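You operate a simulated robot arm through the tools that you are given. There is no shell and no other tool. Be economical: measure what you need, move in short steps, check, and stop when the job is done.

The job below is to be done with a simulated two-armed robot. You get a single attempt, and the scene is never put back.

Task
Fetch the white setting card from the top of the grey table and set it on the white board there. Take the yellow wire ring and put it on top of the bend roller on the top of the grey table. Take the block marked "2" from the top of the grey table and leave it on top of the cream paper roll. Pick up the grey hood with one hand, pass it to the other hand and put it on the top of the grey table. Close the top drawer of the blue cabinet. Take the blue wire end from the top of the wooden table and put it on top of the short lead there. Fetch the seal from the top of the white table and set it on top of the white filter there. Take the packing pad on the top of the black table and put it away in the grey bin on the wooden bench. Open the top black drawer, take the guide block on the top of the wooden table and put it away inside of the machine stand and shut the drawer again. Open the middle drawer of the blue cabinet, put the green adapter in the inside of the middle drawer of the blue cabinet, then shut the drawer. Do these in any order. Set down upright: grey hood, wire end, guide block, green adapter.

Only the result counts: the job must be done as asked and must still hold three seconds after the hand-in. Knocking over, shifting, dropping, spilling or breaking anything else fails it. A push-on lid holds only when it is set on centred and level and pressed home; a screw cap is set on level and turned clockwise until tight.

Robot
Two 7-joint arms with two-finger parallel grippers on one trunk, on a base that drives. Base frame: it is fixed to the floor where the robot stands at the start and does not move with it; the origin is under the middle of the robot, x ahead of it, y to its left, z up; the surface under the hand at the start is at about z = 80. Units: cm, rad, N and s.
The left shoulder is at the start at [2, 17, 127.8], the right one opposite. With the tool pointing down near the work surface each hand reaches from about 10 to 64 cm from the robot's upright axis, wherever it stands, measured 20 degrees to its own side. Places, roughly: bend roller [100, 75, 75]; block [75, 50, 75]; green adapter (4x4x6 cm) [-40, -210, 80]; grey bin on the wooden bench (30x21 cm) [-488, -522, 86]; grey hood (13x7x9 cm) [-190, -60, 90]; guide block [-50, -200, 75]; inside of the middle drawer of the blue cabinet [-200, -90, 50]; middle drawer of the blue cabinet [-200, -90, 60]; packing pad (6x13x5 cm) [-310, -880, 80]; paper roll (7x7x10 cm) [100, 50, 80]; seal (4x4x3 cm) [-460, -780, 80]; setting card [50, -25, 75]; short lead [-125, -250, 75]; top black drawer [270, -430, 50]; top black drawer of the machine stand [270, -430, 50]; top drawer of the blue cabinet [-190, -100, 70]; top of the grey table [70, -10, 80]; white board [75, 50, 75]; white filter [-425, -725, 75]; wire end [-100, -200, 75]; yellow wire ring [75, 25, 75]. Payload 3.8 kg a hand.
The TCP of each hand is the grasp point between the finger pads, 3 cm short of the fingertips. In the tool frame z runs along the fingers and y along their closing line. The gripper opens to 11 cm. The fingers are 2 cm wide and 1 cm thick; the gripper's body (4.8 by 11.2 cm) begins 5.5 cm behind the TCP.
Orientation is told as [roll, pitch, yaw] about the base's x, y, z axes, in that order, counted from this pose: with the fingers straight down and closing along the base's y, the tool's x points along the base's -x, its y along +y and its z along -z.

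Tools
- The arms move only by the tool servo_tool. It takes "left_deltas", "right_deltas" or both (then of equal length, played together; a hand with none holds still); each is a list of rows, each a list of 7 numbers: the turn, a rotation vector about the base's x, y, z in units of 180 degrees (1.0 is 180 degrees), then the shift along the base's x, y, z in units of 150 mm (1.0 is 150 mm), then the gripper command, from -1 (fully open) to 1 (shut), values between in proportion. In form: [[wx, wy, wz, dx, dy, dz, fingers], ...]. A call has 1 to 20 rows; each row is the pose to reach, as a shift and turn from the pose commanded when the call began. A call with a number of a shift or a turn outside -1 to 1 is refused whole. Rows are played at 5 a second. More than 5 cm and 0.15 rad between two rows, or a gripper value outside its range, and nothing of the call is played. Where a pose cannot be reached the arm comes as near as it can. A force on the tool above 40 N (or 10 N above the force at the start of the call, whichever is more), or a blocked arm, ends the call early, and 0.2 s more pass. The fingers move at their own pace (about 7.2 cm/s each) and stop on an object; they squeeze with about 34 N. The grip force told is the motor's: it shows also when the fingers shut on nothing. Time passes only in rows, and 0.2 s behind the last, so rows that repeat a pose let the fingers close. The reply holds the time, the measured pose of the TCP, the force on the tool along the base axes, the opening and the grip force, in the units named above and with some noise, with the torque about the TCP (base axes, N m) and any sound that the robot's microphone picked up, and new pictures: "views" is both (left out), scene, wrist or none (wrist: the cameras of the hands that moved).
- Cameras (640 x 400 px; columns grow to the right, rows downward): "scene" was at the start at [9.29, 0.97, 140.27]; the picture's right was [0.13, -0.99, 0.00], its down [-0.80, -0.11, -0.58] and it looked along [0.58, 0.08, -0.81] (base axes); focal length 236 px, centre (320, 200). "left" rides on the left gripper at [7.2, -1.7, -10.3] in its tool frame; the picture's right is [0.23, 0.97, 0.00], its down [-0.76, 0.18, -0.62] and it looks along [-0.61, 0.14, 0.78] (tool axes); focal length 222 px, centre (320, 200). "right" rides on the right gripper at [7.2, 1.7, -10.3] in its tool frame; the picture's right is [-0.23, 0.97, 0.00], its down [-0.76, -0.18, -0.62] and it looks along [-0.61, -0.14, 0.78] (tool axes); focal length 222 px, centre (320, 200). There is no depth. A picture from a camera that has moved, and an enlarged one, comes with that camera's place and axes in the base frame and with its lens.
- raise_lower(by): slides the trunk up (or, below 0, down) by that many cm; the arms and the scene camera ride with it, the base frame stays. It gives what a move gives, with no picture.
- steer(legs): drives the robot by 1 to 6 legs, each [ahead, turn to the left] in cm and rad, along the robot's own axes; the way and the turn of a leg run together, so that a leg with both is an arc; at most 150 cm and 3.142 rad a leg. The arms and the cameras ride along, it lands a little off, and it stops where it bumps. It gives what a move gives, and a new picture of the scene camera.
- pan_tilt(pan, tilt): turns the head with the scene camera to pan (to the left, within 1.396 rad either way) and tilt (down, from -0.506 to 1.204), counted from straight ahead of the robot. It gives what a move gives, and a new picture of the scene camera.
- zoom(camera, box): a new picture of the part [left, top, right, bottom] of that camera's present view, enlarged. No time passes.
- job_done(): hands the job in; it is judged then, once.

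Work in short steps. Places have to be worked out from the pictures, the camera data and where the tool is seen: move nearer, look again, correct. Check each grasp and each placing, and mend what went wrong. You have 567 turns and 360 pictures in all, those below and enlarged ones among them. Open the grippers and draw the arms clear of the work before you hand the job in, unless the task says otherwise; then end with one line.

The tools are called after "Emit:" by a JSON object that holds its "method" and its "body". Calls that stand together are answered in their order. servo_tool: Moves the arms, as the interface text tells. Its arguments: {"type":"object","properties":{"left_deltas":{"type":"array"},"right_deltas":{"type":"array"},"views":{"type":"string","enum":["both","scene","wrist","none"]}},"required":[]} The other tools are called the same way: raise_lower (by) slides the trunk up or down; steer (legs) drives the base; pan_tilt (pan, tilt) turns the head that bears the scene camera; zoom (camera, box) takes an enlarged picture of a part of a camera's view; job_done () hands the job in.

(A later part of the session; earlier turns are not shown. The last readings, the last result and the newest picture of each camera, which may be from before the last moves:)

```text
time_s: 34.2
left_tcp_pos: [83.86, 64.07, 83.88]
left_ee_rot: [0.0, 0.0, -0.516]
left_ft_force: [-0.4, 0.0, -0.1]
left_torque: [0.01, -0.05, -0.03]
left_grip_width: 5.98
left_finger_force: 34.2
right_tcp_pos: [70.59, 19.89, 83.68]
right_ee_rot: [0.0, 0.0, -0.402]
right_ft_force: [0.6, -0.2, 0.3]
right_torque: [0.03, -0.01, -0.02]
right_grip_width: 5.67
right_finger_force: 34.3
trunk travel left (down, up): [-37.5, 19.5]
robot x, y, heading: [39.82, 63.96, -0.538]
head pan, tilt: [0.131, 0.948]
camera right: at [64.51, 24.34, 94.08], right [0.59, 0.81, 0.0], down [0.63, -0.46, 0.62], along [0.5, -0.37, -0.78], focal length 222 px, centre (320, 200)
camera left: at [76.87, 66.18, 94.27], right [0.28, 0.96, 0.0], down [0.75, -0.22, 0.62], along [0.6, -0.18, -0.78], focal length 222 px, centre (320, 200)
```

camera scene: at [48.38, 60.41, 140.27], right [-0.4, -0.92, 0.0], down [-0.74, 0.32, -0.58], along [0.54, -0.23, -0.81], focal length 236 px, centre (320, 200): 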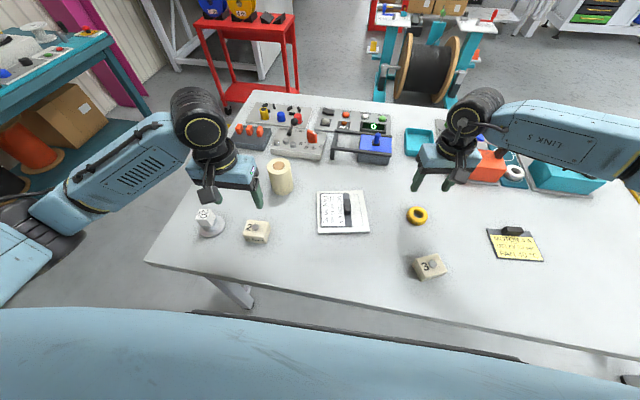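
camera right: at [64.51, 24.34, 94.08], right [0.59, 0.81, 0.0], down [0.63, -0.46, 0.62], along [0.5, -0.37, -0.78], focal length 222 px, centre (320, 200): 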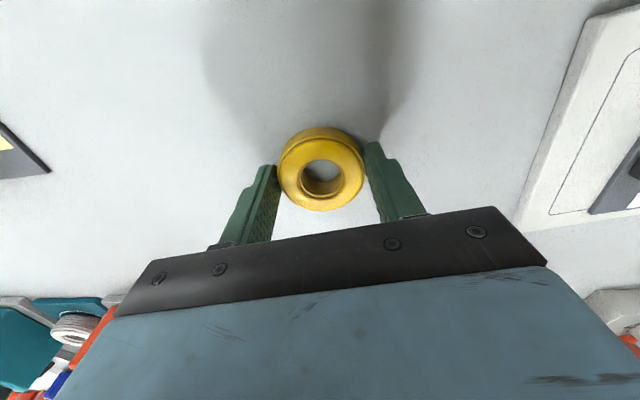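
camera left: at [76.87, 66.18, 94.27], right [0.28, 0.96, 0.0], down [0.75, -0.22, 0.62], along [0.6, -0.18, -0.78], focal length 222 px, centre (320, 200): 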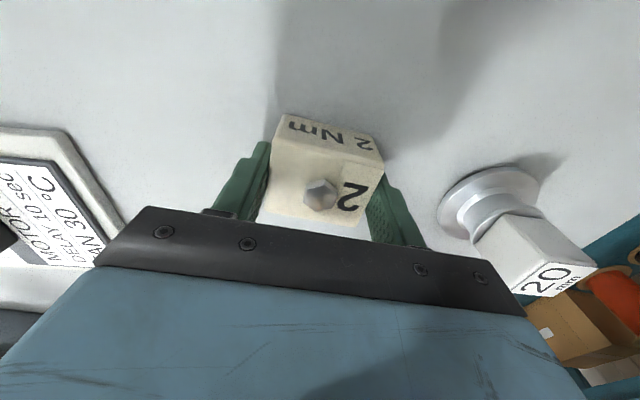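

Both gripped (5.98 and 5.67 cm). Lift both.

Emit:
{"method": "servo_tool", "body": {"right_deltas": [[0, 0, 0, 0, 0, 0.2, 1], [0, 0, 0, 0, 0, 0.5, 1], [0, 0, 0, 0, 0, 0.8, 1], [0, 0, 0, 0, 0, 1, 1]], "left_deltas": [[0, 0, 0, 0, 0, 0.2, 1], [0, 0, 0, 0, 0, 0.5, 1], [0, 0, 0, 0, 0, 0.8, 1], [0, 0, 0, 0, 0, 1, 1]], "views": "scene"}}

```text
time_s: 35.2
left_tcp_pos: [83.99, 64.03, 98.96]
left_ee_rot: [0.0, 0.002, -0.516]
left_ft_force: [0.2, -0.6, -2.6]
left_torque: [-0.02, -0.03, 0.0]
left_grip_width: 5.97
left_finger_force: 34.3
right_tcp_pos: [70.28, 19.97, 98.79]
right_ee_rot: [0.0, 0.0, -0.402]
right_ft_force: [0.1, -0.5, -0.7]
right_torque: [-0.01, -0.02, -0.01]
right_grip_width: 5.65
right_finger_force: 33.8
trunk travel left (down, up): [-37.5, 19.5]
robot x, y, heading: [40.14, 64.5, -0.536]
head pan, tilt: [0.131, 0.948]
camera scene: at [48.49, 60.53, 140.27], right [-0.4, -0.92, 0.0], down [-0.75, 0.32, -0.58], along [0.54, -0.23, -0.81], focal length 236 px, centre (320, 200)
```

scene: 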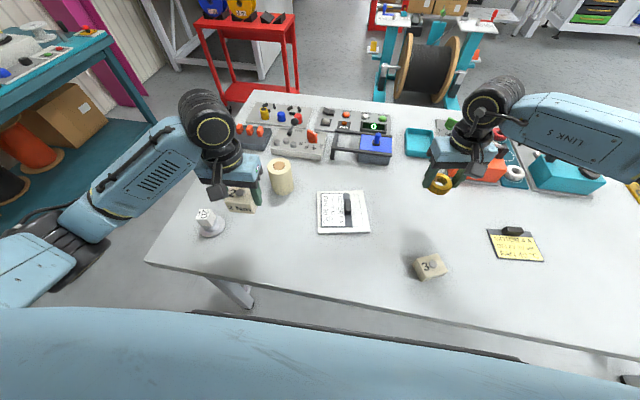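

Move the left hand with block over the paper roll (≈[97.9,52.3]).

Emit:
{"method": "servo_tool", "body": {"left_deltas": [[0, 0, 0, 0.2, -0.16, 0, 1], [0, 0, 0, 0.4, -0.33, 0, 1], [0, 0, 0, 0.6, -0.5, 0, 1], [0, 0, 0, 0.75, -0.64, 0, 1], [0, 0, 0, 0.75, -0.64, 0, 1]]}}

```text
time_s: 36.4
left_tcp_pos: [95.08, 54.48, 99.01]
left_ee_rot: [0.0, 0.0, -0.517]
left_ft_force: [-0.7, 1.2, -0.5]
left_torque: [-0.02, 0.0, -0.04]
left_grip_width: 5.94
left_finger_force: 33.7
right_tcp_pos: [70.25, 20.01, 98.76]
right_ee_rot: [-0.001, -0.001, -0.401]
right_ft_force: [0.0, -0.1, -0.5]
right_torque: [-0.03, -0.01, 0.02]
right_grip_width: 5.69
right_finger_force: 34.2
trunk travel left (down, up): [-37.5, 19.5]
robot x, y, heading: [40.02, 64.39, -0.535]
head pan, tilt: [0.131, 0.948]
camera scene: at [48.48, 60.56, 140.27], right [-0.4, -0.92, 0.0], down [-0.75, 0.32, -0.58], along [0.54, -0.23, -0.81], focal length 236 px, centre (320, 200)
camera left: at [88.11, 56.68, 109.41], right [0.28, 0.96, 0.0], down [0.75, -0.22, 0.62], along [0.6, -0.18, -0.78], focal length 222 px, centre (320, 200)
```

scene: 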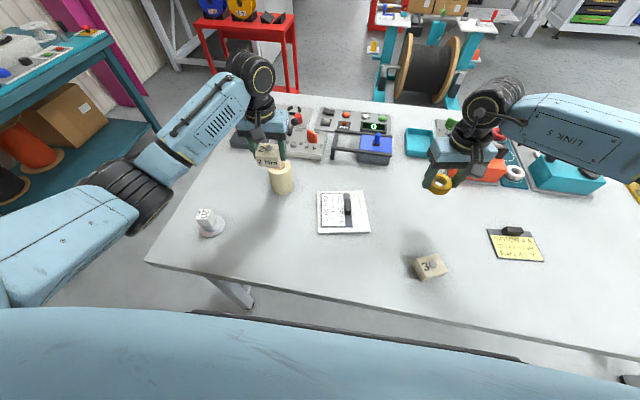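
left: 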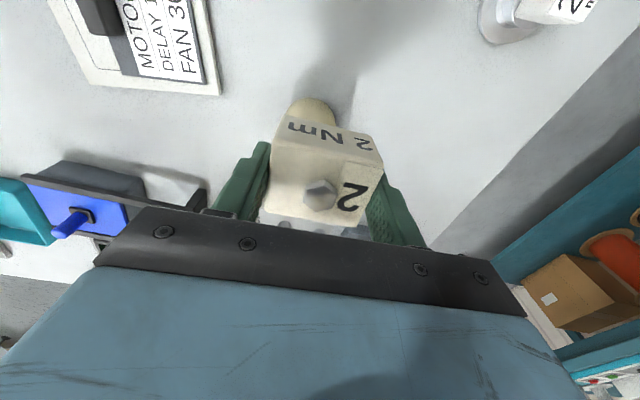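

I finish centring over the roll ([98,52.35]) and lower to just above its top.

Emit:
{"method": "servo_tool", "body": {"left_deltas": [[0, 0, 0, 0.195, -0.142, 0, 1], [0, 0, 0, 0.195, -0.142, -0.15, 1], [0, 0, 0, 0.195, -0.142, -0.28, 1]]}}

```text
time_s: 37.2
left_tcp_pos: [98.07, 52.26, 94.68]
left_ee_rot: [-0.001, -0.001, -0.517]
left_ft_force: [0.1, -0.6, -2.9]
left_torque: [0.04, 0.02, 0.0]
left_grip_width: 5.97
left_finger_force: 34.2
right_tcp_pos: [70.33, 19.82, 98.6]
right_ee_rot: [0.0, -0.001, -0.401]
right_ft_force: [0.4, -0.5, -0.7]
right_torque: [0.02, 0.03, -0.02]
right_grip_width: 5.65
right_finger_force: 33.8
trunk travel left (down, up): [-37.5, 19.5]
robot x, y, heading: [40.16, 64.02, -0.537]
head pan, tilt: [0.131, 0.948]
camera scene: at [48.51, 60.47, 140.26], right [-0.4, -0.92, 0.0], down [-0.75, 0.32, -0.58], along [0.54, -0.23, -0.81], focal length 236 px, centre (320, 200)
camera left: at [91.04, 54.4, 105.12], right [0.28, 0.96, 0.0], down [0.75, -0.22, 0.62], along [0.6, -0.18, -0.78], focal length 222 px, centre (320, 200)
```

scene: 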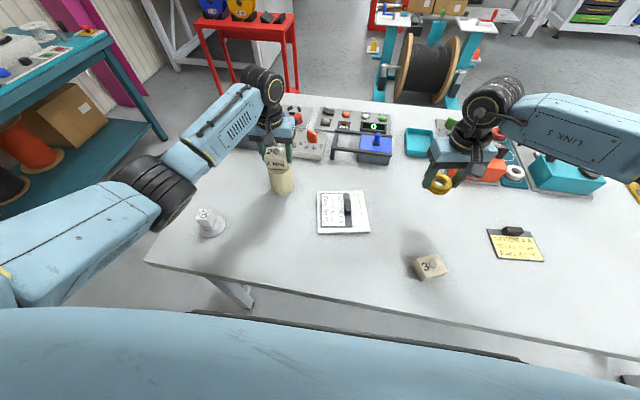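
left: 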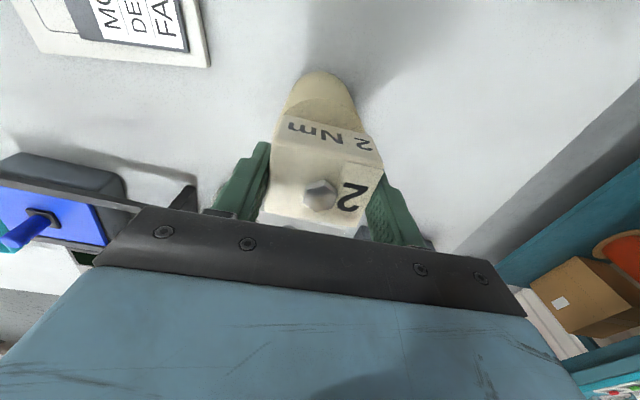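

Emit:
{"method": "zoom", "body": {"camera": "scene", "box": [230, 110, 340, 210]}}

```text
4.00 times, centred on (285, 160) of scene
camera zoom: at [48.51, 60.47, 140.26], right [-0.4, -0.92, 0.0], down [-0.75, 0.32, -0.58], along [0.54, -0.23, -0.81], focal length 946 px, centre (460, 360)
```

zoom: 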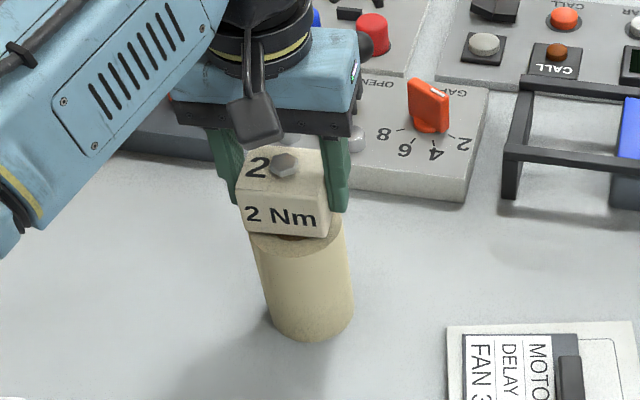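

The block is about 0.6 cm left of the roll's centre; I correct and lower to contact.

Emit:
{"method": "servo_tool", "body": {"left_deltas": [[0, 0, 0, -0.016, -0.037, -0.02, 1], [0, 0, 0, -0.016, -0.037, -0.04, 1], [0, 0, 0, -0.016, -0.037, -0.055, 1], [0, 0, 0, -0.016, -0.037, -0.07, 1]], "views": "none"}}

Emit:
{"method": "zoom", "body": {"camera": "scene", "box": [230, 110, 340, 210]}}

```text
time_s: 38.2
left_tcp_pos: [97.79, 51.75, 93.83]
left_ee_rot: [-0.001, -0.004, -0.516]
left_ft_force: [-1.3, 1.1, 7.6]
left_torque: [0.31, 0.1, -0.03]
left_grip_width: 5.96
left_finger_force: 33.5
right_tcp_pos: [70.32, 19.97, 98.68]
right_ee_rot: [0.001, 0.001, -0.4]
right_ft_force: [0.2, 0.0, -0.3]
right_torque: [0.02, 0.0, 0.0]
right_grip_width: 5.66
right_finger_force: 33.7
trunk travel left (down, up): [-37.5, 19.5]
robot x, y, heading: [40.05, 64.91, -0.538]
head pan, tilt: [0.131, 0.948]
```

```text
4.00 times, centred on (285, 160) of scene
camera zoom: at [48.4, 60.56, 140.29], right [-0.4, -0.92, 0.0], down [-0.74, 0.32, -0.58], along [0.54, -0.23, -0.81], focal length 946 px, centre (460, 360)
```

zoom: 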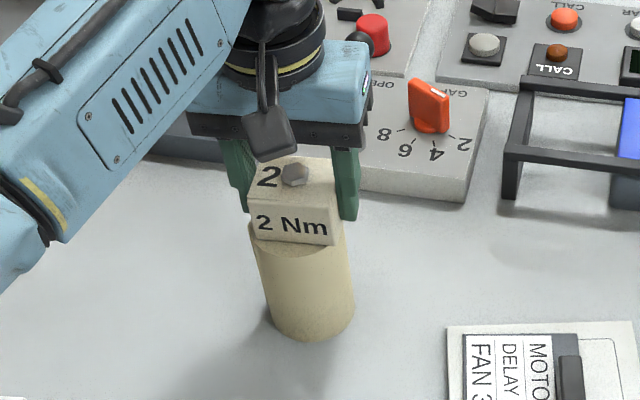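

Contact (8 N) and centred. Open gradually and rise.

Emit:
{"method": "servo_tool", "body": {"left_deltas": [[0, 0, 0, 0, 0, -0.005, 0.0], [0, 0, 0, 0, 0, -0.005, -0.4], [0, 0, 0, 0, 0, 0.0, -0.5], [0, 0, 0, 0, 0, 0.2, -0.5], [0, 0, 0, 0, 0, 0.5, -0.5], [0, 0, 0, 0, 0, 0.8, -0.5]], "views": "scene"}}

```text
time_s: 39.6
left_tcp_pos: [97.55, 51.94, 105.6]
left_ee_rot: [0.001, -0.001, -0.516]
left_ft_force: [-0.7, -0.2, 0.1]
left_torque: [0.02, 0.0, 0.04]
left_grip_width: 8.23
left_finger_force: 0.1
right_tcp_pos: [70.26, 20.05, 98.68]
right_ee_rot: [-0.003, -0.001, -0.403]
right_ft_force: [-0.6, -0.7, -1.1]
right_torque: [0.0, 0.01, -0.02]
right_grip_width: 5.64
right_finger_force: 33.7
trunk travel left (down, up): [-37.5, 19.5]
robot x, y, heading: [40.0, 64.65, -0.54]
head pan, tilt: [0.131, 0.948]
camera scene: at [48.48, 60.59, 140.27], right [-0.4, -0.92, 0.0], down [-0.75, 0.32, -0.58], along [0.54, -0.23, -0.81], focal length 236 px, centre (320, 200)
```

scene: 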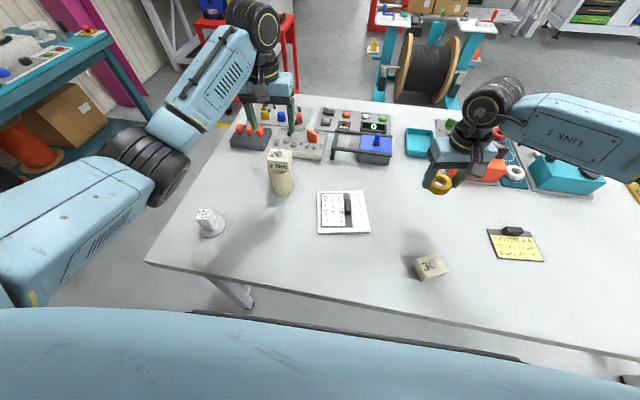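

Block is on the roll. I raise the ring for clearance and turn the robot left ~1 rad so the right hand faces the bend roller (cap top ≈[91.8,75.6,87]).

Emit:
{"method": "servo_tool", "body": {"right_deltas": [[0, 0, 0, 0, 0, 0.3, 1], [0, 0, 0, 0, 0, 0.6, 1], [0, 0, 0, 0, 0, 0.8, 1]], "left_deltas": [[0, 0, 0, -0.15, 0.15, 0, -0.5], [0, 0, 0, -0.3, 0.3, 0, -0.5], [0, 0, 0, -0.5, 0.5, 0, -0.5]], "views": "none"}}

Emit:
{"method": "steer", "body": {"legs": [[0, 1.0]]}}

```text
time_s: 40.4
left_tcp_pos: [90.16, 59.5, 105.67]
left_ee_rot: [0.0, 0.0, -0.517]
left_ft_force: [0.6, 0.5, -0.8]
left_torque: [0.0, -0.02, 0.02]
left_grip_width: 8.23
left_finger_force: 0.1
right_tcp_pos: [70.37, 20.2, 110.75]
right_ee_rot: [-0.001, -0.001, -0.4]
right_ft_force: [-0.1, 0.7, -0.2]
right_torque: [-0.04, 0.0, 0.0]
right_grip_width: 5.67
right_finger_force: 34.4
trunk travel left (down, up): [-37.5, 19.5]
robot x, y, heading: [39.87, 64.79, -0.537]
head pan, tilt: [0.131, 0.948]
```

```text
time_s: 43.4
left_tcp_pos: [71.51, 104.13, 105.67]
left_ee_rot: [0.001, 0.0, 0.486]
left_ft_force: [-0.5, 0.4, -0.2]
left_torque: [-0.02, -0.01, -0.02]
left_grip_width: 8.23
left_finger_force: 0.0
right_tcp_pos: [93.91, 66.26, 110.48]
right_ee_rot: [-0.001, 0.002, 0.601]
right_ft_force: [0.2, -0.4, -0.8]
right_torque: [0.01, 0.02, 0.01]
right_grip_width: 5.66
right_finger_force: 33.9
trunk travel left (down, up): [-37.5, 19.5]
robot x, y, heading: [40.04, 64.42, 0.462]
head pan, tilt: [0.131, 0.948]
camera scene: at [47.88, 69.55, 140.27], right [0.56, -0.83, 0.0], down [-0.67, -0.46, -0.58], along [0.48, 0.33, -0.81], focal length 236 px, centre (320, 200)
```

scene: 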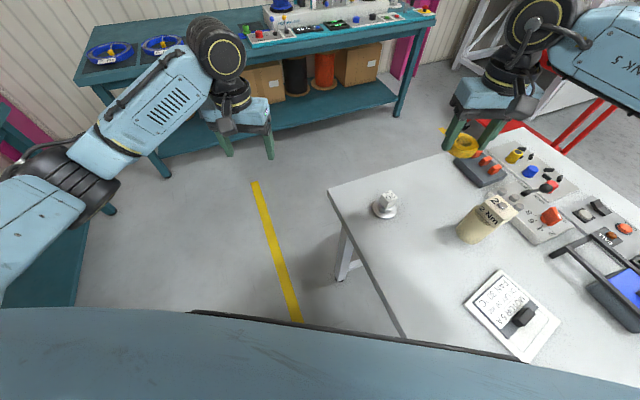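

Now I take a close look at the roller from here.

Emit:
{"method": "zoom", "body": {"camera": "scene", "box": [345, 165, 435, 235]}}

```text
5.71 times, centred on (390, 200) of scene
camera zoom: at [47.88, 69.55, 140.27], right [0.56, -0.83, 0.0], down [-0.67, -0.46, -0.58], along [0.48, 0.33, -0.81], focal length 1352 px, centre (-80, 200)
```

zoom: 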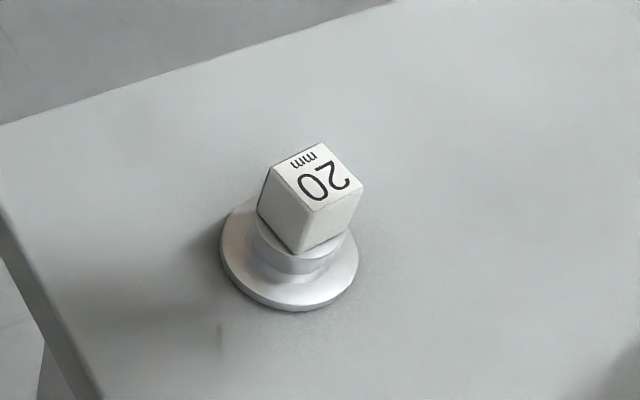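

Cap top is at ≈[91.4,75.7,87.3]. I move the ring above it and look.

Emit:
{"method": "servo_tool", "body": {"right_deltas": [[0, 0, 0, -0.07, 0.25, 0, 1], [0, 0, 0, -0.13, 0.5, 0, 1], [0, 0, 0, -0.167, 0.63, -0.2, 1], [0, 0, 0, -0.167, 0.63, -0.5, 1], [0, 0, 0, -0.167, 0.63, -0.8, 1], [0, 0, 0, -0.167, 0.63, -1, 1]]}}

```text
time_s: 44.8
left_tcp_pos: [71.49, 104.17, 105.66]
left_ee_rot: [0.001, 0.001, 0.486]
left_ft_force: [0.6, 0.3, -0.9]
left_torque: [0.0, 0.0, 0.01]
left_grip_width: 8.23
left_finger_force: 0.1
right_tcp_pos: [91.28, 75.55, 95.34]
right_ee_rot: [-0.001, 0.0, 0.601]
right_ft_force: [0.7, 0.5, -0.4]
right_torque: [-0.01, 0.0, -0.02]
right_grip_width: 5.66
right_finger_force: 33.5
trunk travel left (down, up): [-37.5, 19.5]
robot x, y, heading: [40.26, 64.46, 0.466]
head pan, tilt: [0.131, 0.948]
camera scene: at [47.91, 69.52, 140.27], right [0.56, -0.83, 0.0], down [-0.67, -0.46, -0.58], along [0.48, 0.33, -0.81], focal length 236 px, centre (320, 200)
camera right: at [84.43, 73.0, 105.89], right [-0.36, 0.93, 0.0], down [0.73, 0.28, 0.62], along [0.58, 0.23, -0.78], focal length 222 px, centre (320, 200)
```

scene: 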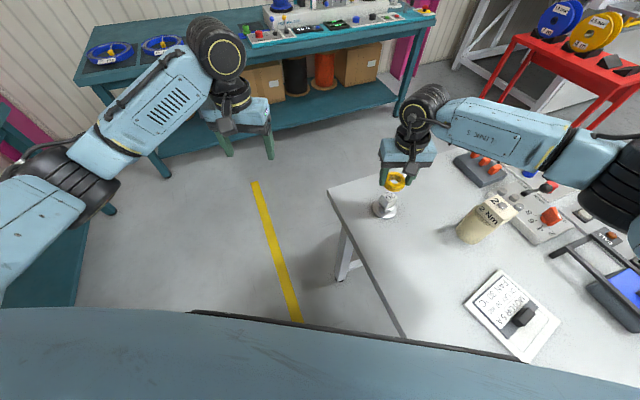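
right: 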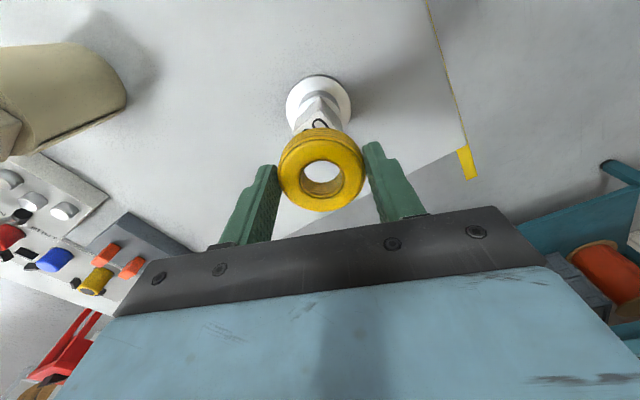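

Ring and roller are aligned within a few mm. Lower slowly to contact.

Emit:
{"method": "servo_tool", "body": {"right_deltas": [[0, 0, 0, 0, -0.005, -0.12, 1], [0, 0, 0, 0, -0.005, -0.22, 1], [0, 0, 0, 0, -0.005, -0.255, 1]], "views": "wrist"}}

Emit:
{"method": "zoom", "body": {"camera": "scene", "box": [345, 145, 435, 225]}}

```text
time_s: 45.6
left_tcp_pos: [71.41, 104.11, 105.59]
left_ee_rot: [-0.001, 0.0, 0.486]
left_ft_force: [0.4, -0.6, -0.2]
left_torque: [-0.02, -0.01, 0.01]
left_grip_width: 8.25
left_finger_force: 0.0
right_tcp_pos: [91.3, 75.46, 91.69]
right_ee_rot: [-0.001, 0.0, 0.605]
right_ft_force: [-0.9, 0.2, -1.0]
right_torque: [0.01, 0.02, 0.01]
right_grip_width: 5.67
right_finger_force: 34.4
trunk travel left (down, up): [-37.5, 19.5]
robot x, y, heading: [40.43, 64.42, 0.464]
head pan, tilt: [0.131, 0.948]
camera right: at [84.32, 72.9, 102.09], right [-0.37, 0.93, 0.0], down [0.73, 0.29, 0.62], along [0.58, 0.23, -0.78], focal length 222 px, centre (320, 200)
```

right: 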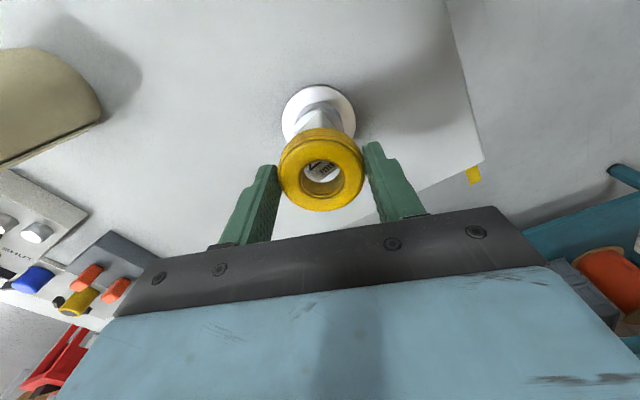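

```text
5.00 times, centred on (390, 185) of scene
camera zoom: at [47.9, 69.52, 140.27], right [0.56, -0.83, 0.0], down [-0.67, -0.46, -0.58], along [0.48, 0.33, -0.81], focal length 1183 px, centre (-30, 275)
```

zoom: 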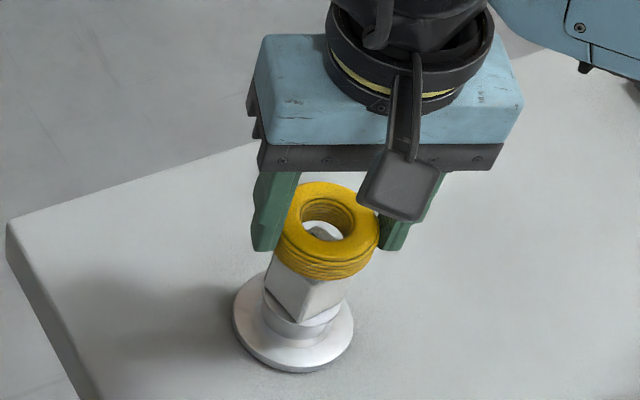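

Nearly centred; a small correction (−0.4,+0.15) and lower to contact.

Emit:
{"method": "servo_tool", "body": {"right_deltas": [[0, 0, 0, -0.027, 0.01, -0.015, 1], [0, 0, 0, -0.027, 0.01, -0.035, 1], [0, 0, 0, -0.027, 0.01, -0.055, 1], [0, 0, 0, -0.027, 0.01, -0.065, 1]], "views": "none"}}

Emit:
{"method": "zoom", "body": {"camera": "scene", "box": [345, 145, 435, 225]}}

```text
time_s: 46.6
left_tcp_pos: [71.49, 104.05, 105.74]
left_ee_rot: [0.001, 0.0, 0.487]
left_ft_force: [0.1, -1.0, 0.2]
left_torque: [0.01, 0.0, 0.04]
left_grip_width: 8.24
left_finger_force: 0.0
right_tcp_pos: [90.9, 75.77, 90.69]
right_ee_rot: [0.001, -0.001, 0.603]
right_ft_force: [0.1, 0.2, -0.3]
right_torque: [0.02, 0.01, -0.01]
right_grip_width: 5.68
right_finger_force: 34.4
trunk travel left (down, up): [-37.5, 19.5]
robot x, y, heading: [39.8, 64.74, 0.472]
head pan, tilt: [0.131, 0.948]
```

```text
5.00 times, centred on (390, 185) of scene
camera zoom: at [47.88, 69.52, 140.27], right [0.56, -0.83, 0.0], down [-0.67, -0.46, -0.58], along [0.48, 0.33, -0.81], focal length 1183 px, centre (-30, 275)
```

zoom: 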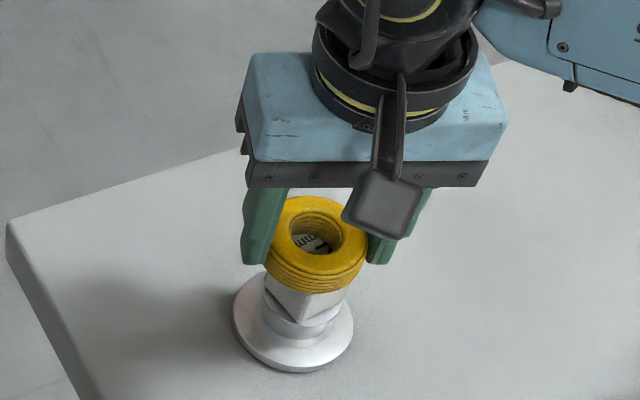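

Centred now, no contact yet; lower further slowly.

Emit:
{"method": "servo_tool", "body": {"right_deltas": [[0, 0, 0, 0, 0, -0.015, 1], [0, 0, 0, 0, 0, -0.03, 1], [0, 0, 0, 0, 0, -0.045, 1], [0, 0, 0, 0, 0, -0.06, 1]], "views": "none"}}

Emit:
{"method": "zoom", "body": {"camera": "scene", "box": [345, 145, 435, 225]}}

```text
time_s: 47.6
left_tcp_pos: [71.3, 104.02, 105.83]
left_ee_rot: [0.0, -0.001, 0.486]
left_ft_force: [0.4, 1.0, 1.2]
left_torque: [-0.02, 0.01, 0.0]
left_grip_width: 8.25
left_finger_force: 0.0
right_tcp_pos: [90.85, 75.87, 90.18]
right_ee_rot: [0.002, -0.006, 0.601]
right_ft_force: [1.4, -3.5, 30.7]
right_torque: [-0.15, -0.37, -0.07]
right_grip_width: 5.67
right_finger_force: 34.1
trunk travel left (down, up): [-37.5, 19.5]
robot x, y, heading: [39.73, 64.54, 0.462]
head pan, tilt: [0.131, 0.948]
```

```text
5.00 times, centred on (390, 185) of scene
camera zoom: at [47.67, 69.42, 140.3], right [0.56, -0.83, 0.0], down [-0.67, -0.46, -0.59], along [0.48, 0.33, -0.81], focal length 1183 px, centre (-30, 275)
```

zoom: 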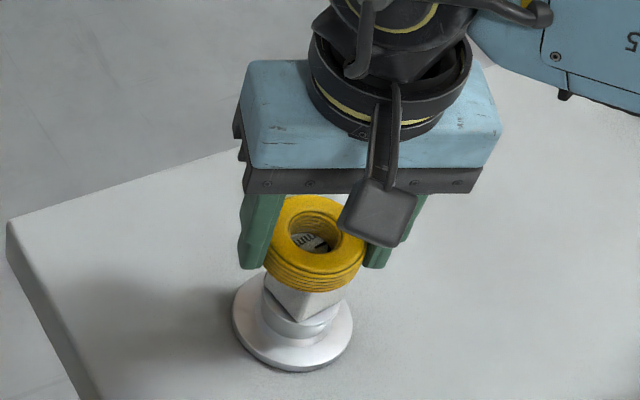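

Firm contact (31 N). I ease up slightly, open gradually and rise.

Emit:
{"method": "servo_tool", "body": {"right_deltas": [[0, 0, 0, 0, 0, 0.01, 1], [0, 0, 0, 0, 0, 0.01, 0.0], [0, 0, 0, 0, 0, 0.01, -0.4], [0, 0, 0, 0, 0, 0.01, -0.5], [0, 0, 0, 0, 0, 0.2, -0.5], [0, 0, 0, 0, 0, 0.5, -0.5], [0, 0, 0, 0, 0, 0.8, -0.5]], "views": "wrist"}}

Emit:
{"method": "zoom", "body": {"camera": "scene", "box": [345, 145, 435, 225]}}

```text
time_s: 49.2
left_tcp_pos: [71.54, 104.12, 105.68]
left_ee_rot: [0.001, 0.0, 0.488]
left_ft_force: [0.7, -0.2, 0.6]
left_torque: [0.01, -0.01, 0.0]
left_grip_width: 8.25
left_finger_force: 0.2
right_tcp_pos: [90.72, 75.84, 102.16]
right_ee_rot: [-0.002, 0.001, 0.603]
right_ft_force: [-0.1, -1.0, -0.2]
right_torque: [0.0, -0.01, -0.01]
right_grip_width: 8.26
right_finger_force: 0.0
trunk travel left (down, up): [-37.5, 19.5]
robot x, y, heading: [39.83, 64.21, 0.462]
head pan, tilt: [0.131, 0.948]
camera right: at [83.81, 73.18, 112.45], right [-0.36, 0.93, 0.0], down [0.73, 0.29, 0.62], along [0.58, 0.23, -0.78], focal length 222 px, centre (320, 200)
```

right: 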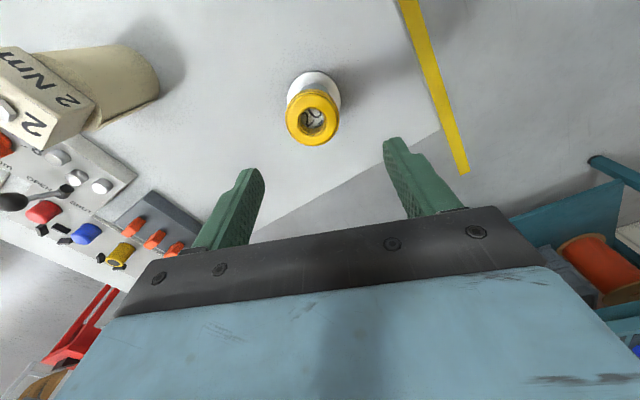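

```text
5.00 times, centred on (390, 185) of scene
camera zoom: at [47.83, 69.51, 140.27], right [0.56, -0.83, 0.0], down [-0.67, -0.46, -0.58], along [0.48, 0.33, -0.81], focal length 1183 px, centre (-30, 275)
```

zoom: 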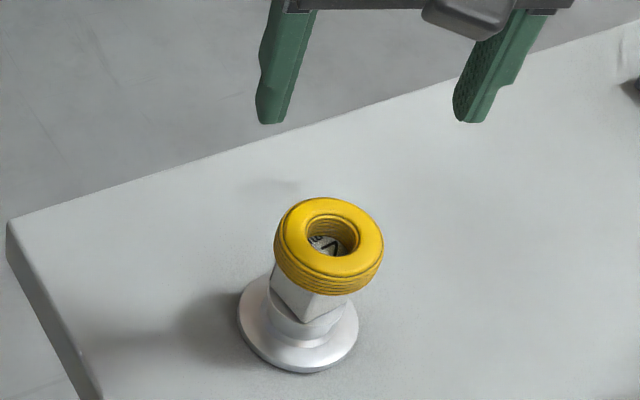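

The ring rests on the roller cap. I tuck both hands in, then turn to look for the way to the cabinet and wooden table.

Emit:
{"method": "servo_tool", "body": {"right_deltas": [[0, 0, 0, -0.1, -0.13, 0.2, -0.5], [0, 0, 0, -0.27, -0.35, 0.3, -0.5], [0, 0, 0, -0.45, -0.58, 0.4, -0.5], [0, 0, 0, -0.6, -0.8, 0.5, -0.5], [0, 0, 0, -0.7, -0.92, 0.53, -0.5]], "left_deltas": [[0, 0, 0, -0.13, -0.06, 0.05, -0.5], [0, 0, 0, -0.26, -0.13, 0.1, -0.5], [0, 0, 0, -0.4, -0.2, 0.2, -0.5], [0, 0, 0, -0.5, -0.25, 0.25, -0.5], [0, 0, 0, -0.65, -0.32, 0.3, -0.5]], "views": "none"}}

Emit:
{"method": "steer", "body": {"legs": [[-20, 0], [0, 2.0]]}}

Emit:
{"method": "pan_tilt", "body": {"pan": 0.9, "tilt": 0.35}}

```text
time_s: 50.4
left_tcp_pos: [61.71, 99.25, 110.25]
left_ee_rot: [0.0, 0.0, 0.486]
left_ft_force: [-0.1, 0.3, 0.7]
left_torque: [-0.02, -0.02, 0.01]
left_grip_width: 8.27
left_finger_force: 0.1
right_tcp_pos: [80.37, 61.93, 109.96]
right_ee_rot: [-0.002, -0.001, 0.604]
right_ft_force: [0.2, -0.2, -0.5]
right_torque: [-0.04, 0.01, -0.03]
right_grip_width: 8.26
right_finger_force: 0.1
trunk travel left (down, up): [-37.5, 19.5]
robot x, y, heading: [39.73, 64.34, 0.465]
head pan, tilt: [0.131, 0.948]
```

```text
time_s: 56.8
left_tcp_pos: [-18.48, 60.13, 110.34]
left_ee_rot: [0.0, 0.0, 2.506]
left_ft_force: [0.6, 0.7, -0.2]
left_torque: [0.02, -0.01, 0.01]
left_grip_width: 8.28
left_finger_force: 0.0
right_tcp_pos: [6.95, 93.06, 109.84]
right_ee_rot: [-0.001, 0.0, 2.626]
right_ft_force: [0.3, -0.1, 0.2]
right_torque: [-0.04, 0.02, 0.03]
right_grip_width: 8.26
right_finger_force: 0.0
trunk travel left (down, up): [-37.5, 19.5]
robot x, y, heading: [22.48, 55.61, 2.483]
head pan, tilt: [0.131, 0.948]
camera scene: at [14.35, 60.56, 140.27], right [0.5, 0.87, 0.0], down [0.7, -0.41, -0.58], along [-0.51, 0.29, -0.81], focal length 236 px, centre (320, 200)
```

scene: 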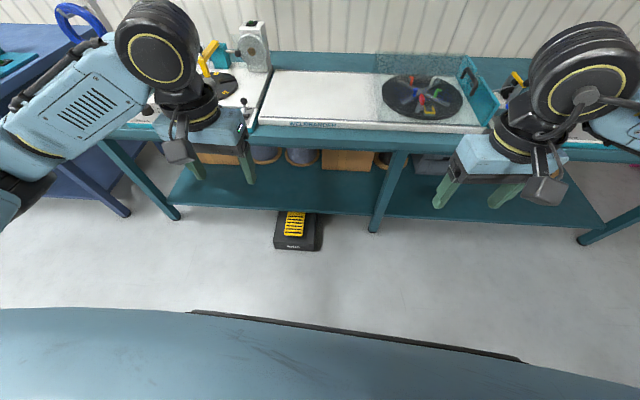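

```text
time_s: 57.9
left_tcp_pos: [-18.53, 60.22, 110.36]
left_ee_rot: [-0.001, 0.001, 2.508]
left_ft_force: [-0.2, 0.2, 0.6]
left_torque: [0.01, -0.04, 0.01]
left_grip_width: 8.24
left_finger_force: 0.1
right_tcp_pos: [6.92, 93.19, 109.79]
right_ee_rot: [-0.002, 0.0, 2.626]
right_ft_force: [-0.1, -0.6, -0.1]
right_torque: [0.0, -0.01, -0.02]
right_grip_width: 8.23
right_finger_force: 0.0
trunk travel left (down, up): [-37.5, 19.5]
robot x, y, heading: [22.38, 55.24, 2.48]
head pan, tilt: [0.901, 0.351]
camera scene: at [11.63, 54.67, 145.36], right [-0.24, 0.97, 0.0], down [0.33, 0.08, -0.94], along [-0.91, -0.23, -0.34], focal length 236 px, centre (320, 200)
```

scene: 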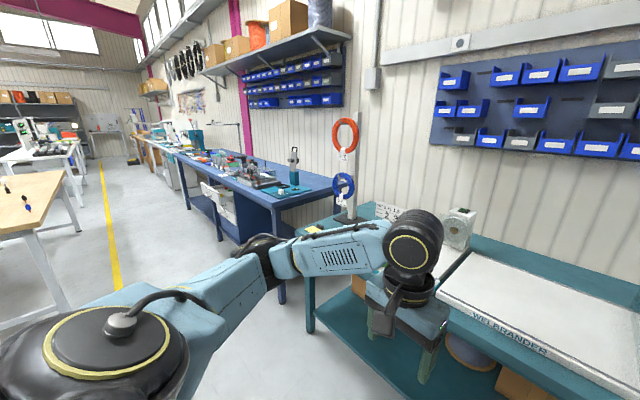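

The aisle runs along heading ≈−125°, with the blue cabinet bench on the right and the wooden table on the left. I turn and drive 150 cm down the aisle, then look.

Emit:
{"method": "steer", "body": {"legs": [[0, 1.61], [150, 0]]}}

Emit:
{"method": "pan_tilt", "body": {"pan": 0.6, "tilt": 0.5}}

```text
time_s: 69.4
left_tcp_pos: [-65.75, -110.67, 110.3]
left_ee_rot: [0.0, 0.0, -2.146]
left_ft_force: [0.5, 0.3, -0.2]
left_torque: [0.02, 0.03, 0.0]
left_grip_width: 8.27
left_finger_force: 0.0
right_tcp_pos: [-100.14, -87.27, 109.86]
right_ee_rot: [0.0, -0.001, -2.03]
right_ft_force: [-0.9, 0.2, 0.0]
right_torque: [-0.02, 0.0, 0.01]
right_grip_width: 8.24
right_finger_force: 0.1
trunk travel left (down, up): [-37.5, 19.5]
robot x, y, heading: [-63.37, -69.96, -2.172]
head pan, tilt: [0.901, 0.351]
camera scene: at [-61.99, -80.33, 145.37], right [-0.95, -0.3, 0.0], down [-0.1, 0.33, -0.94], along [0.28, -0.9, -0.34], focal length 236 px, centre (320, 200)
```

scene: 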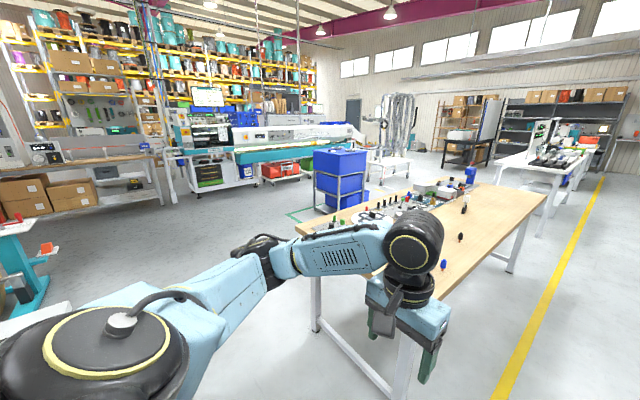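

```text
time_s: 70.2
left_tcp_pos: [-65.7, -110.83, 110.27]
left_ee_rot: [-0.001, 0.0, -2.147]
left_ft_force: [0.1, 0.8, -0.9]
left_torque: [0.0, -0.01, -0.02]
left_grip_width: 8.23
left_finger_force: 0.0
right_tcp_pos: [-99.96, -87.34, 109.89]
right_ee_rot: [0.0, -0.001, -2.033]
right_ft_force: [-0.1, -1.2, 0.4]
right_torque: [0.0, 0.04, -0.01]
right_grip_width: 8.24
right_finger_force: 0.1
trunk travel left (down, up): [-37.5, 19.5]
robot x, y, heading: [-63.85, -70.1, -2.17]
head pan, tilt: [0.6, 0.499]
camera scene: at [-64.72, -80.52, 144.0], right [-1.0, 0.0, 0.0], down [0.0, 0.48, -0.88], along [0.0, -0.88, -0.48], focal length 236 px, centre (320, 200)
```

scene: 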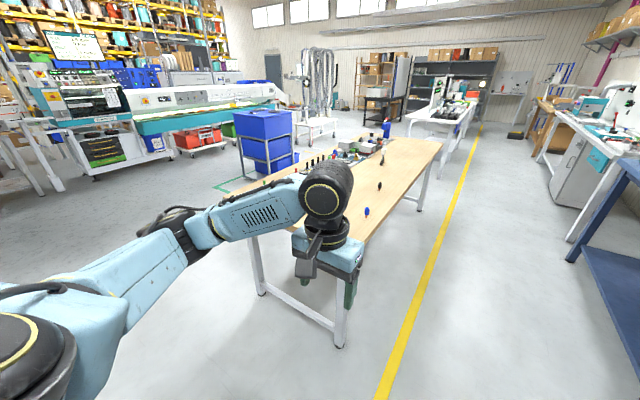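

The wooden table's near end runs roughly from [-77,-160] to [-20,-200]; adapter and guide block are near that end. I position the robot off that end, facing along the table.

Emit:
{"method": "steer", "body": {"legs": [[0, 1.1], [78, 0], [0, -1.1]]}}

Emit:
{"method": "pan_tilt", "body": {"pan": 0.0, "tilt": 0.85}}

```text
time_s: 79.8
left_tcp_pos: [-30.87, -179.16, 110.33]
left_ee_rot: [0.0, 0.0, -2.168]
left_ft_force: [0.2, -0.1, -0.1]
left_torque: [0.02, -0.05, 0.04]
left_grip_width: 8.26
left_finger_force: 0.2
right_tcp_pos: [-64.9, -154.96, 109.99]
right_ee_rot: [0.001, -0.001, -2.052]
right_ft_force: [-0.8, -0.4, -0.6]
right_torque: [-0.03, -0.02, 0.03]
right_grip_width: 8.26
right_finger_force: 0.0
trunk travel left (down, up): [-37.5, 19.5]
robot x, y, heading: [-27.78, -137.99, -2.189]
head pan, tilt: [0.6, 0.499]
camera scene: at [-29.35, -148.94, 144.0], right [-1.0, 0.02, 0.0], down [0.01, 0.48, -0.88], along [-0.02, -0.88, -0.48], focal length 236 px, centre (320, 200)
```

scene: 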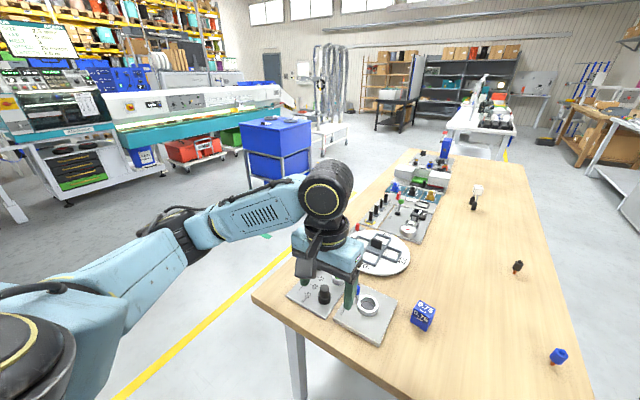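

```text
time_s: 80.8
left_tcp_pos: [-31.0, -179.13, 110.31]
left_ee_rot: [0.0, -0.001, -2.168]
left_ft_force: [-0.2, 0.5, 0.7]
left_torque: [0.02, -0.01, 0.0]
left_grip_width: 8.26
left_finger_force: 0.1
right_tcp_pos: [-64.87, -154.93, 109.94]
right_ee_rot: [0.001, 0.001, -2.05]
right_ft_force: [-0.7, 1.1, -1.2]
right_torque: [-0.03, 0.02, -0.02]
right_grip_width: 8.25
right_finger_force: 0.1
trunk travel left (down, up): [-37.5, 19.5]
robot x, y, heading: [-28.13, -138.1, -2.192]
head pan, tilt: [0.0, 0.85]
camera scene: at [-33.69, -146.23, 141.01], right [-0.81, 0.58, 0.0], down [0.44, 0.61, -0.66], along [-0.38, -0.54, -0.75], focal length 236 px, centre (320, 200)
```

scene: 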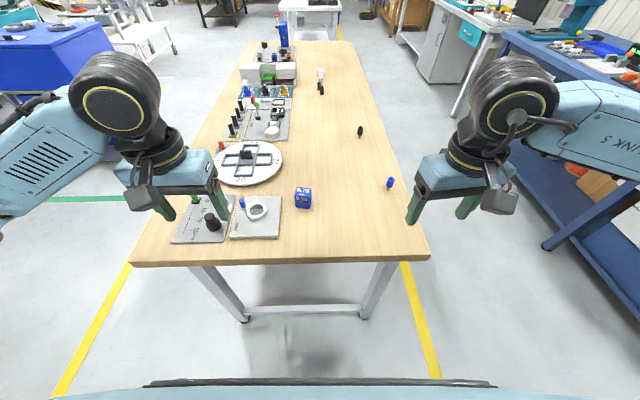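

Zoom on the wooden table items.

Emit:
{"method": "zoom", "body": {"camera": "scene", "box": [160, 130, 330, 250]}}

Emit:
{"method": "zoom", "body": {"camera": "scene", "box": [220, 30, 420, 200]}}

```text
3.33 times, centred on (245, 190) of scene
camera zoom: at [-33.69, -146.23, 141.01], right [-0.81, 0.58, 0.0], down [0.44, 0.61, -0.66], along [-0.38, -0.54, -0.75], focal length 788 px, centre (570, 233)
```

zoom: 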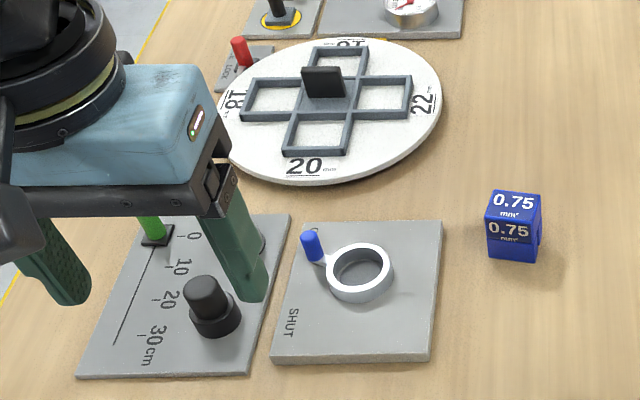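

```text
2.35 times, centred on (320, 115) of scene
camera zoom: at [-33.69, -146.23, 141.01], right [-0.81, 0.58, 0.0], down [0.44, 0.61, -0.66], along [-0.38, -0.54, -0.75], focal length 557 px, centre (320, 400)
```

zoom: 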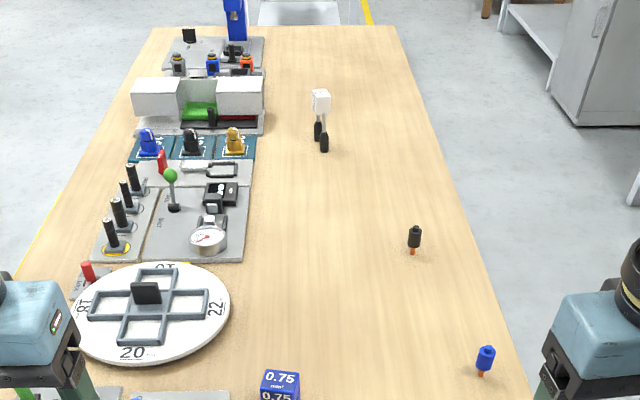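

The blue cube "0.75" is the guide block; the blue ferrule near [-89,-181] is the wire end, and the white/black item further is likely the short lead. I move the left hand aside to find the green adapter.

Emit:
{"method": "servo_tool", "body": {"left_deltas": [[0, 0, 0, 0.1, 0, 0.2, -0.5], [0, 0, 0, 0.3, 0, 0.4, -0.5], [0, 0, 0, 0.55, 0.0, 0.5, -0.5], [0, 0, 0, 0.85, 0.1, 0.5, -0.5]], "views": "scene"}}

Emit:
{"method": "zoom", "body": {"camera": "scene", "box": [120, 130, 320, 270]}}

```text
time_s: 81.8
left_tcp_pos: [-17.72, -177.44, 117.83]
left_ee_rot: [0.0, -0.002, -2.17]
left_ft_force: [0.3, -0.8, 0.2]
left_torque: [-0.01, 0.0, -0.03]
left_grip_width: 8.26
left_finger_force: 0.1
right_tcp_pos: [-64.64, -154.86, 110.05]
right_ee_rot: [0.0, -0.001, -2.053]
right_ft_force: [0.3, 0.2, 0.0]
right_torque: [-0.03, 0.04, 0.04]
right_grip_width: 8.24
right_finger_force: 0.1
trunk travel left (down, up): [-37.5, 19.5]
robot x, y, heading: [-27.76, -138.33, -2.19]
head pan, tilt: [0.0, 0.85]
camera scene: at [-33.49, -146.09, 141.02], right [-0.81, 0.58, 0.0], down [0.44, 0.61, -0.66], along [-0.38, -0.54, -0.75], focal length 236 px, centre (320, 200)
```

scene: 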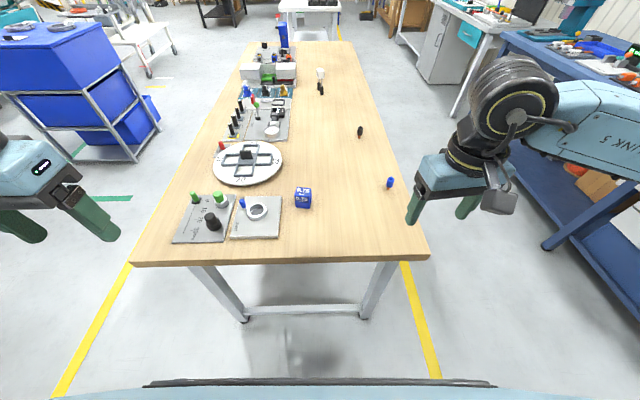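

```text
2.86 times, centred on (220, 200) of scene
camera zoom: at [-33.49, -146.09, 141.02], right [-0.81, 0.58, 0.0], down [0.44, 0.61, -0.66], along [-0.38, -0.54, -0.75], focal length 676 px, centre (606, 200)
```

zoom: 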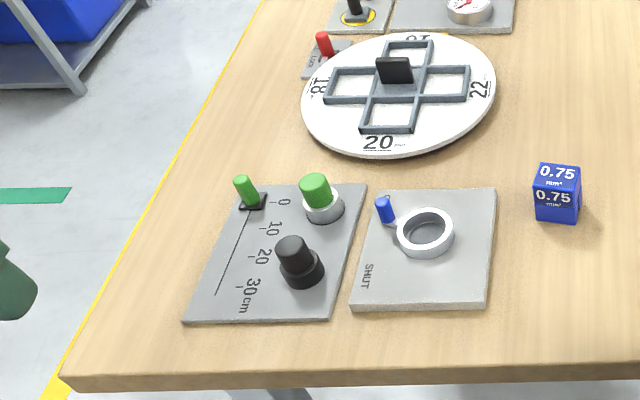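

The green adapter (green top, grey foot) stands on the plate at ≈[-36,-207]. I drive 14 cm closer to bring it in left-hand reach.

Emit:
{"method": "steer", "body": {"legs": [[14, 0]]}}

```text
time_s: 83.2
left_tcp_pos: [-26.17, -188.98, 117.73]
left_ee_rot: [0.0, 0.002, -2.17]
left_ft_force: [-0.7, 0.4, -0.9]
left_torque: [0.0, 0.0, -0.01]
left_grip_width: 8.26
left_finger_force: 0.0
right_tcp_pos: [-72.92, -166.35, 109.87]
right_ee_rot: [0.0, 0.001, -2.055]
right_ft_force: [0.4, 0.3, -0.1]
right_torque: [0.0, -0.03, 0.02]
right_grip_width: 8.22
right_finger_force: 0.1
trunk travel left (down, up): [-37.5, 19.5]
robot x, y, heading: [-35.65, -149.14, -2.188]
head pan, tilt: [0.0, 0.85]
camera scene: at [-41.83, -157.61, 140.99], right [-0.81, 0.58, 0.0], down [0.44, 0.61, -0.66], along [-0.38, -0.54, -0.75], focal length 236 px, centre (320, 200)
```

scene: 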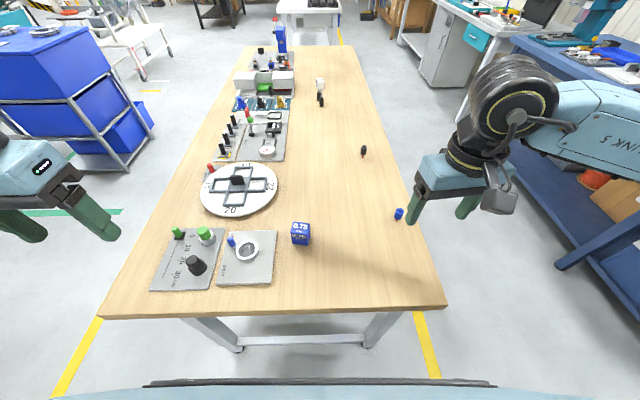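

Move left hand over the adapter ([-36,-207]) and look.

Emit:
{"method": "servo_tool", "body": {"left_deltas": [[0, 0, 0, -0.15, -0.28, 0, -0.2], [0, 0, 0, -0.3, -0.55, 0, -0.2], [0, 0, 0, -0.43, -0.8, -0.1, -0.2], [0, 0, 0, -0.55, -1, -0.25, -0.2], [0, 0, 0, -0.6, -1, -0.5, -0.2], [0, 0, 0, -0.6, -1, -0.8, -0.2]], "views": "wrist"}}

```text
time_s: 84.5
left_tcp_pos: [-34.85, -203.91, 105.79]
left_ee_rot: [-0.002, 0.0, -2.17]
left_ft_force: [0.0, -0.5, -1.0]
left_torque: [0.0, 0.01, 0.0]
left_grip_width: 6.64
left_finger_force: 0.2
right_tcp_pos: [-72.88, -166.2, 109.93]
right_ee_rot: [0.001, 0.0, -2.051]
right_ft_force: [0.9, -0.6, 0.1]
right_torque: [0.05, 0.0, -0.04]
right_grip_width: 8.24
right_finger_force: 0.1
trunk travel left (down, up): [-37.5, 19.5]
robot x, y, heading: [-35.74, -149.5, -2.187]
head pan, tilt: [0.0, 0.85]
camera left: at [-32.06, -196.99, 116.26], right [0.93, -0.36, 0.0], down [-0.28, -0.73, 0.62], along [-0.22, -0.58, -0.78], focal length 222 px, centre (320, 200)
```

left: 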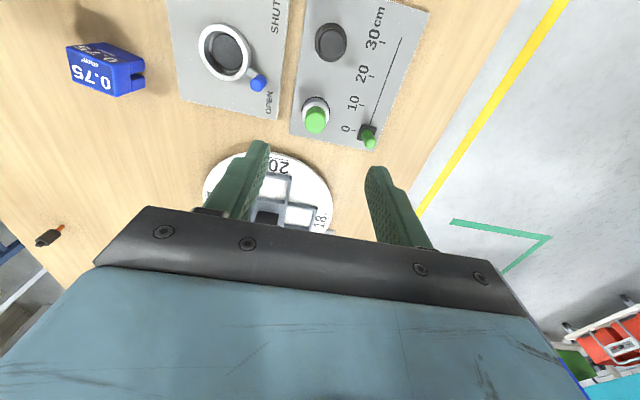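

Adapter base ≈[-36.2,-206.5]. Align and lower to z≈92.

Emit:
{"method": "servo_tool", "body": {"left_deltas": [[0, 0, 0, -0.09, -0.173, -0.2, -0.2], [0, 0, 0, -0.09, -0.173, -0.5, -0.2], [0, 0, 0, -0.09, -0.173, -0.75, -0.2], [0, 0, 0, -0.09, -0.173, -0.92, -0.2]], "views": "wrist"}}

```text
time_s: 85.5
left_tcp_pos: [-36.3, -206.52, 92.1]
left_ee_rot: [0.0, -0.002, -2.171]
left_ft_force: [0.6, 0.2, 0.1]
left_torque: [0.0, -0.01, 0.0]
left_grip_width: 6.61
left_finger_force: 0.1
right_tcp_pos: [-72.78, -166.21, 109.9]
right_ee_rot: [0.0, 0.0, -2.053]
right_ft_force: [-0.6, -0.1, 0.4]
right_torque: [-0.01, 0.02, 0.0]
right_grip_width: 8.28
right_finger_force: 0.2
trunk travel left (down, up): [-37.5, 19.5]
robot x, y, heading: [-36.04, -149.71, -2.19]
head pan, tilt: [0.0, 0.85]
camera left: at [-33.49, -199.46, 102.45], right [0.93, -0.36, 0.0], down [-0.28, -0.73, 0.62], along [-0.23, -0.58, -0.78], focal length 222 px, centre (320, 200)
```

left: 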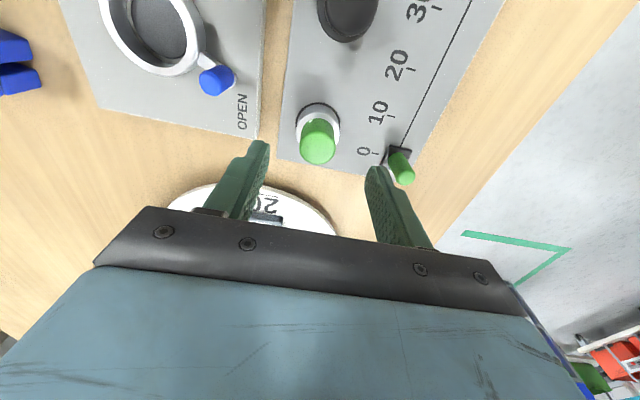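

Aligned. Lower to z≈85.6 and close on the green top.

Emit:
{"method": "servo_tool", "body": {"left_deltas": [[0, 0, 0, 0, 0, -0.2, -0.2], [0, 0, 0, 0, 0, -0.38, -0.2], [0, 0, 0, 0, 0, -0.43, -0.2], [0, 0, 0, 0, 0, -0.43, 1], [0, 0, 0, 0, 0, -0.43, 1], [0, 0, 0, 0, 0, -0.43, 1]], "views": "wrist"}}

```text
time_s: 87.0
left_tcp_pos: [-36.47, -206.33, 85.48]
left_ee_rot: [-0.001, 0.0, -2.168]
left_ft_force: [0.2, 0.2, 0.0]
left_torque: [0.01, -0.02, -0.05]
left_grip_width: 3.85
left_finger_force: 34.1
right_tcp_pos: [-72.78, -166.27, 110.03]
right_ee_rot: [-0.002, -0.001, -2.054]
right_ft_force: [-0.4, 0.1, -0.8]
right_torque: [-0.01, 0.0, -0.02]
right_grip_width: 8.28
right_finger_force: 0.0
trunk travel left (down, up): [-37.5, 19.5]
robot x, y, heading: [-35.37, -149.75, -2.189]
head pan, tilt: [0.0, 0.85]
camera left: at [-33.6, -199.42, 95.98], right [0.93, -0.36, 0.0], down [-0.28, -0.73, 0.62], along [-0.22, -0.58, -0.78], focal length 222 px, centre (320, 200)
```

left: 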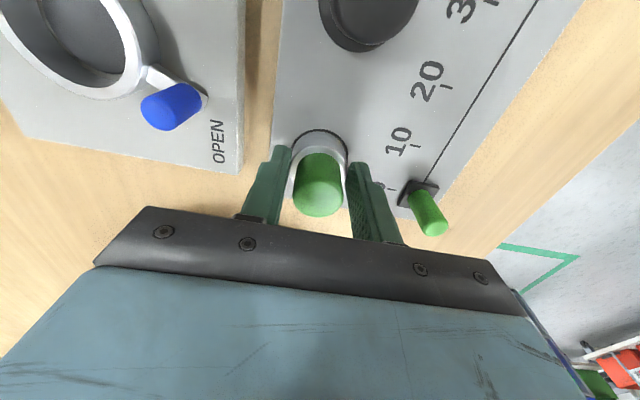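

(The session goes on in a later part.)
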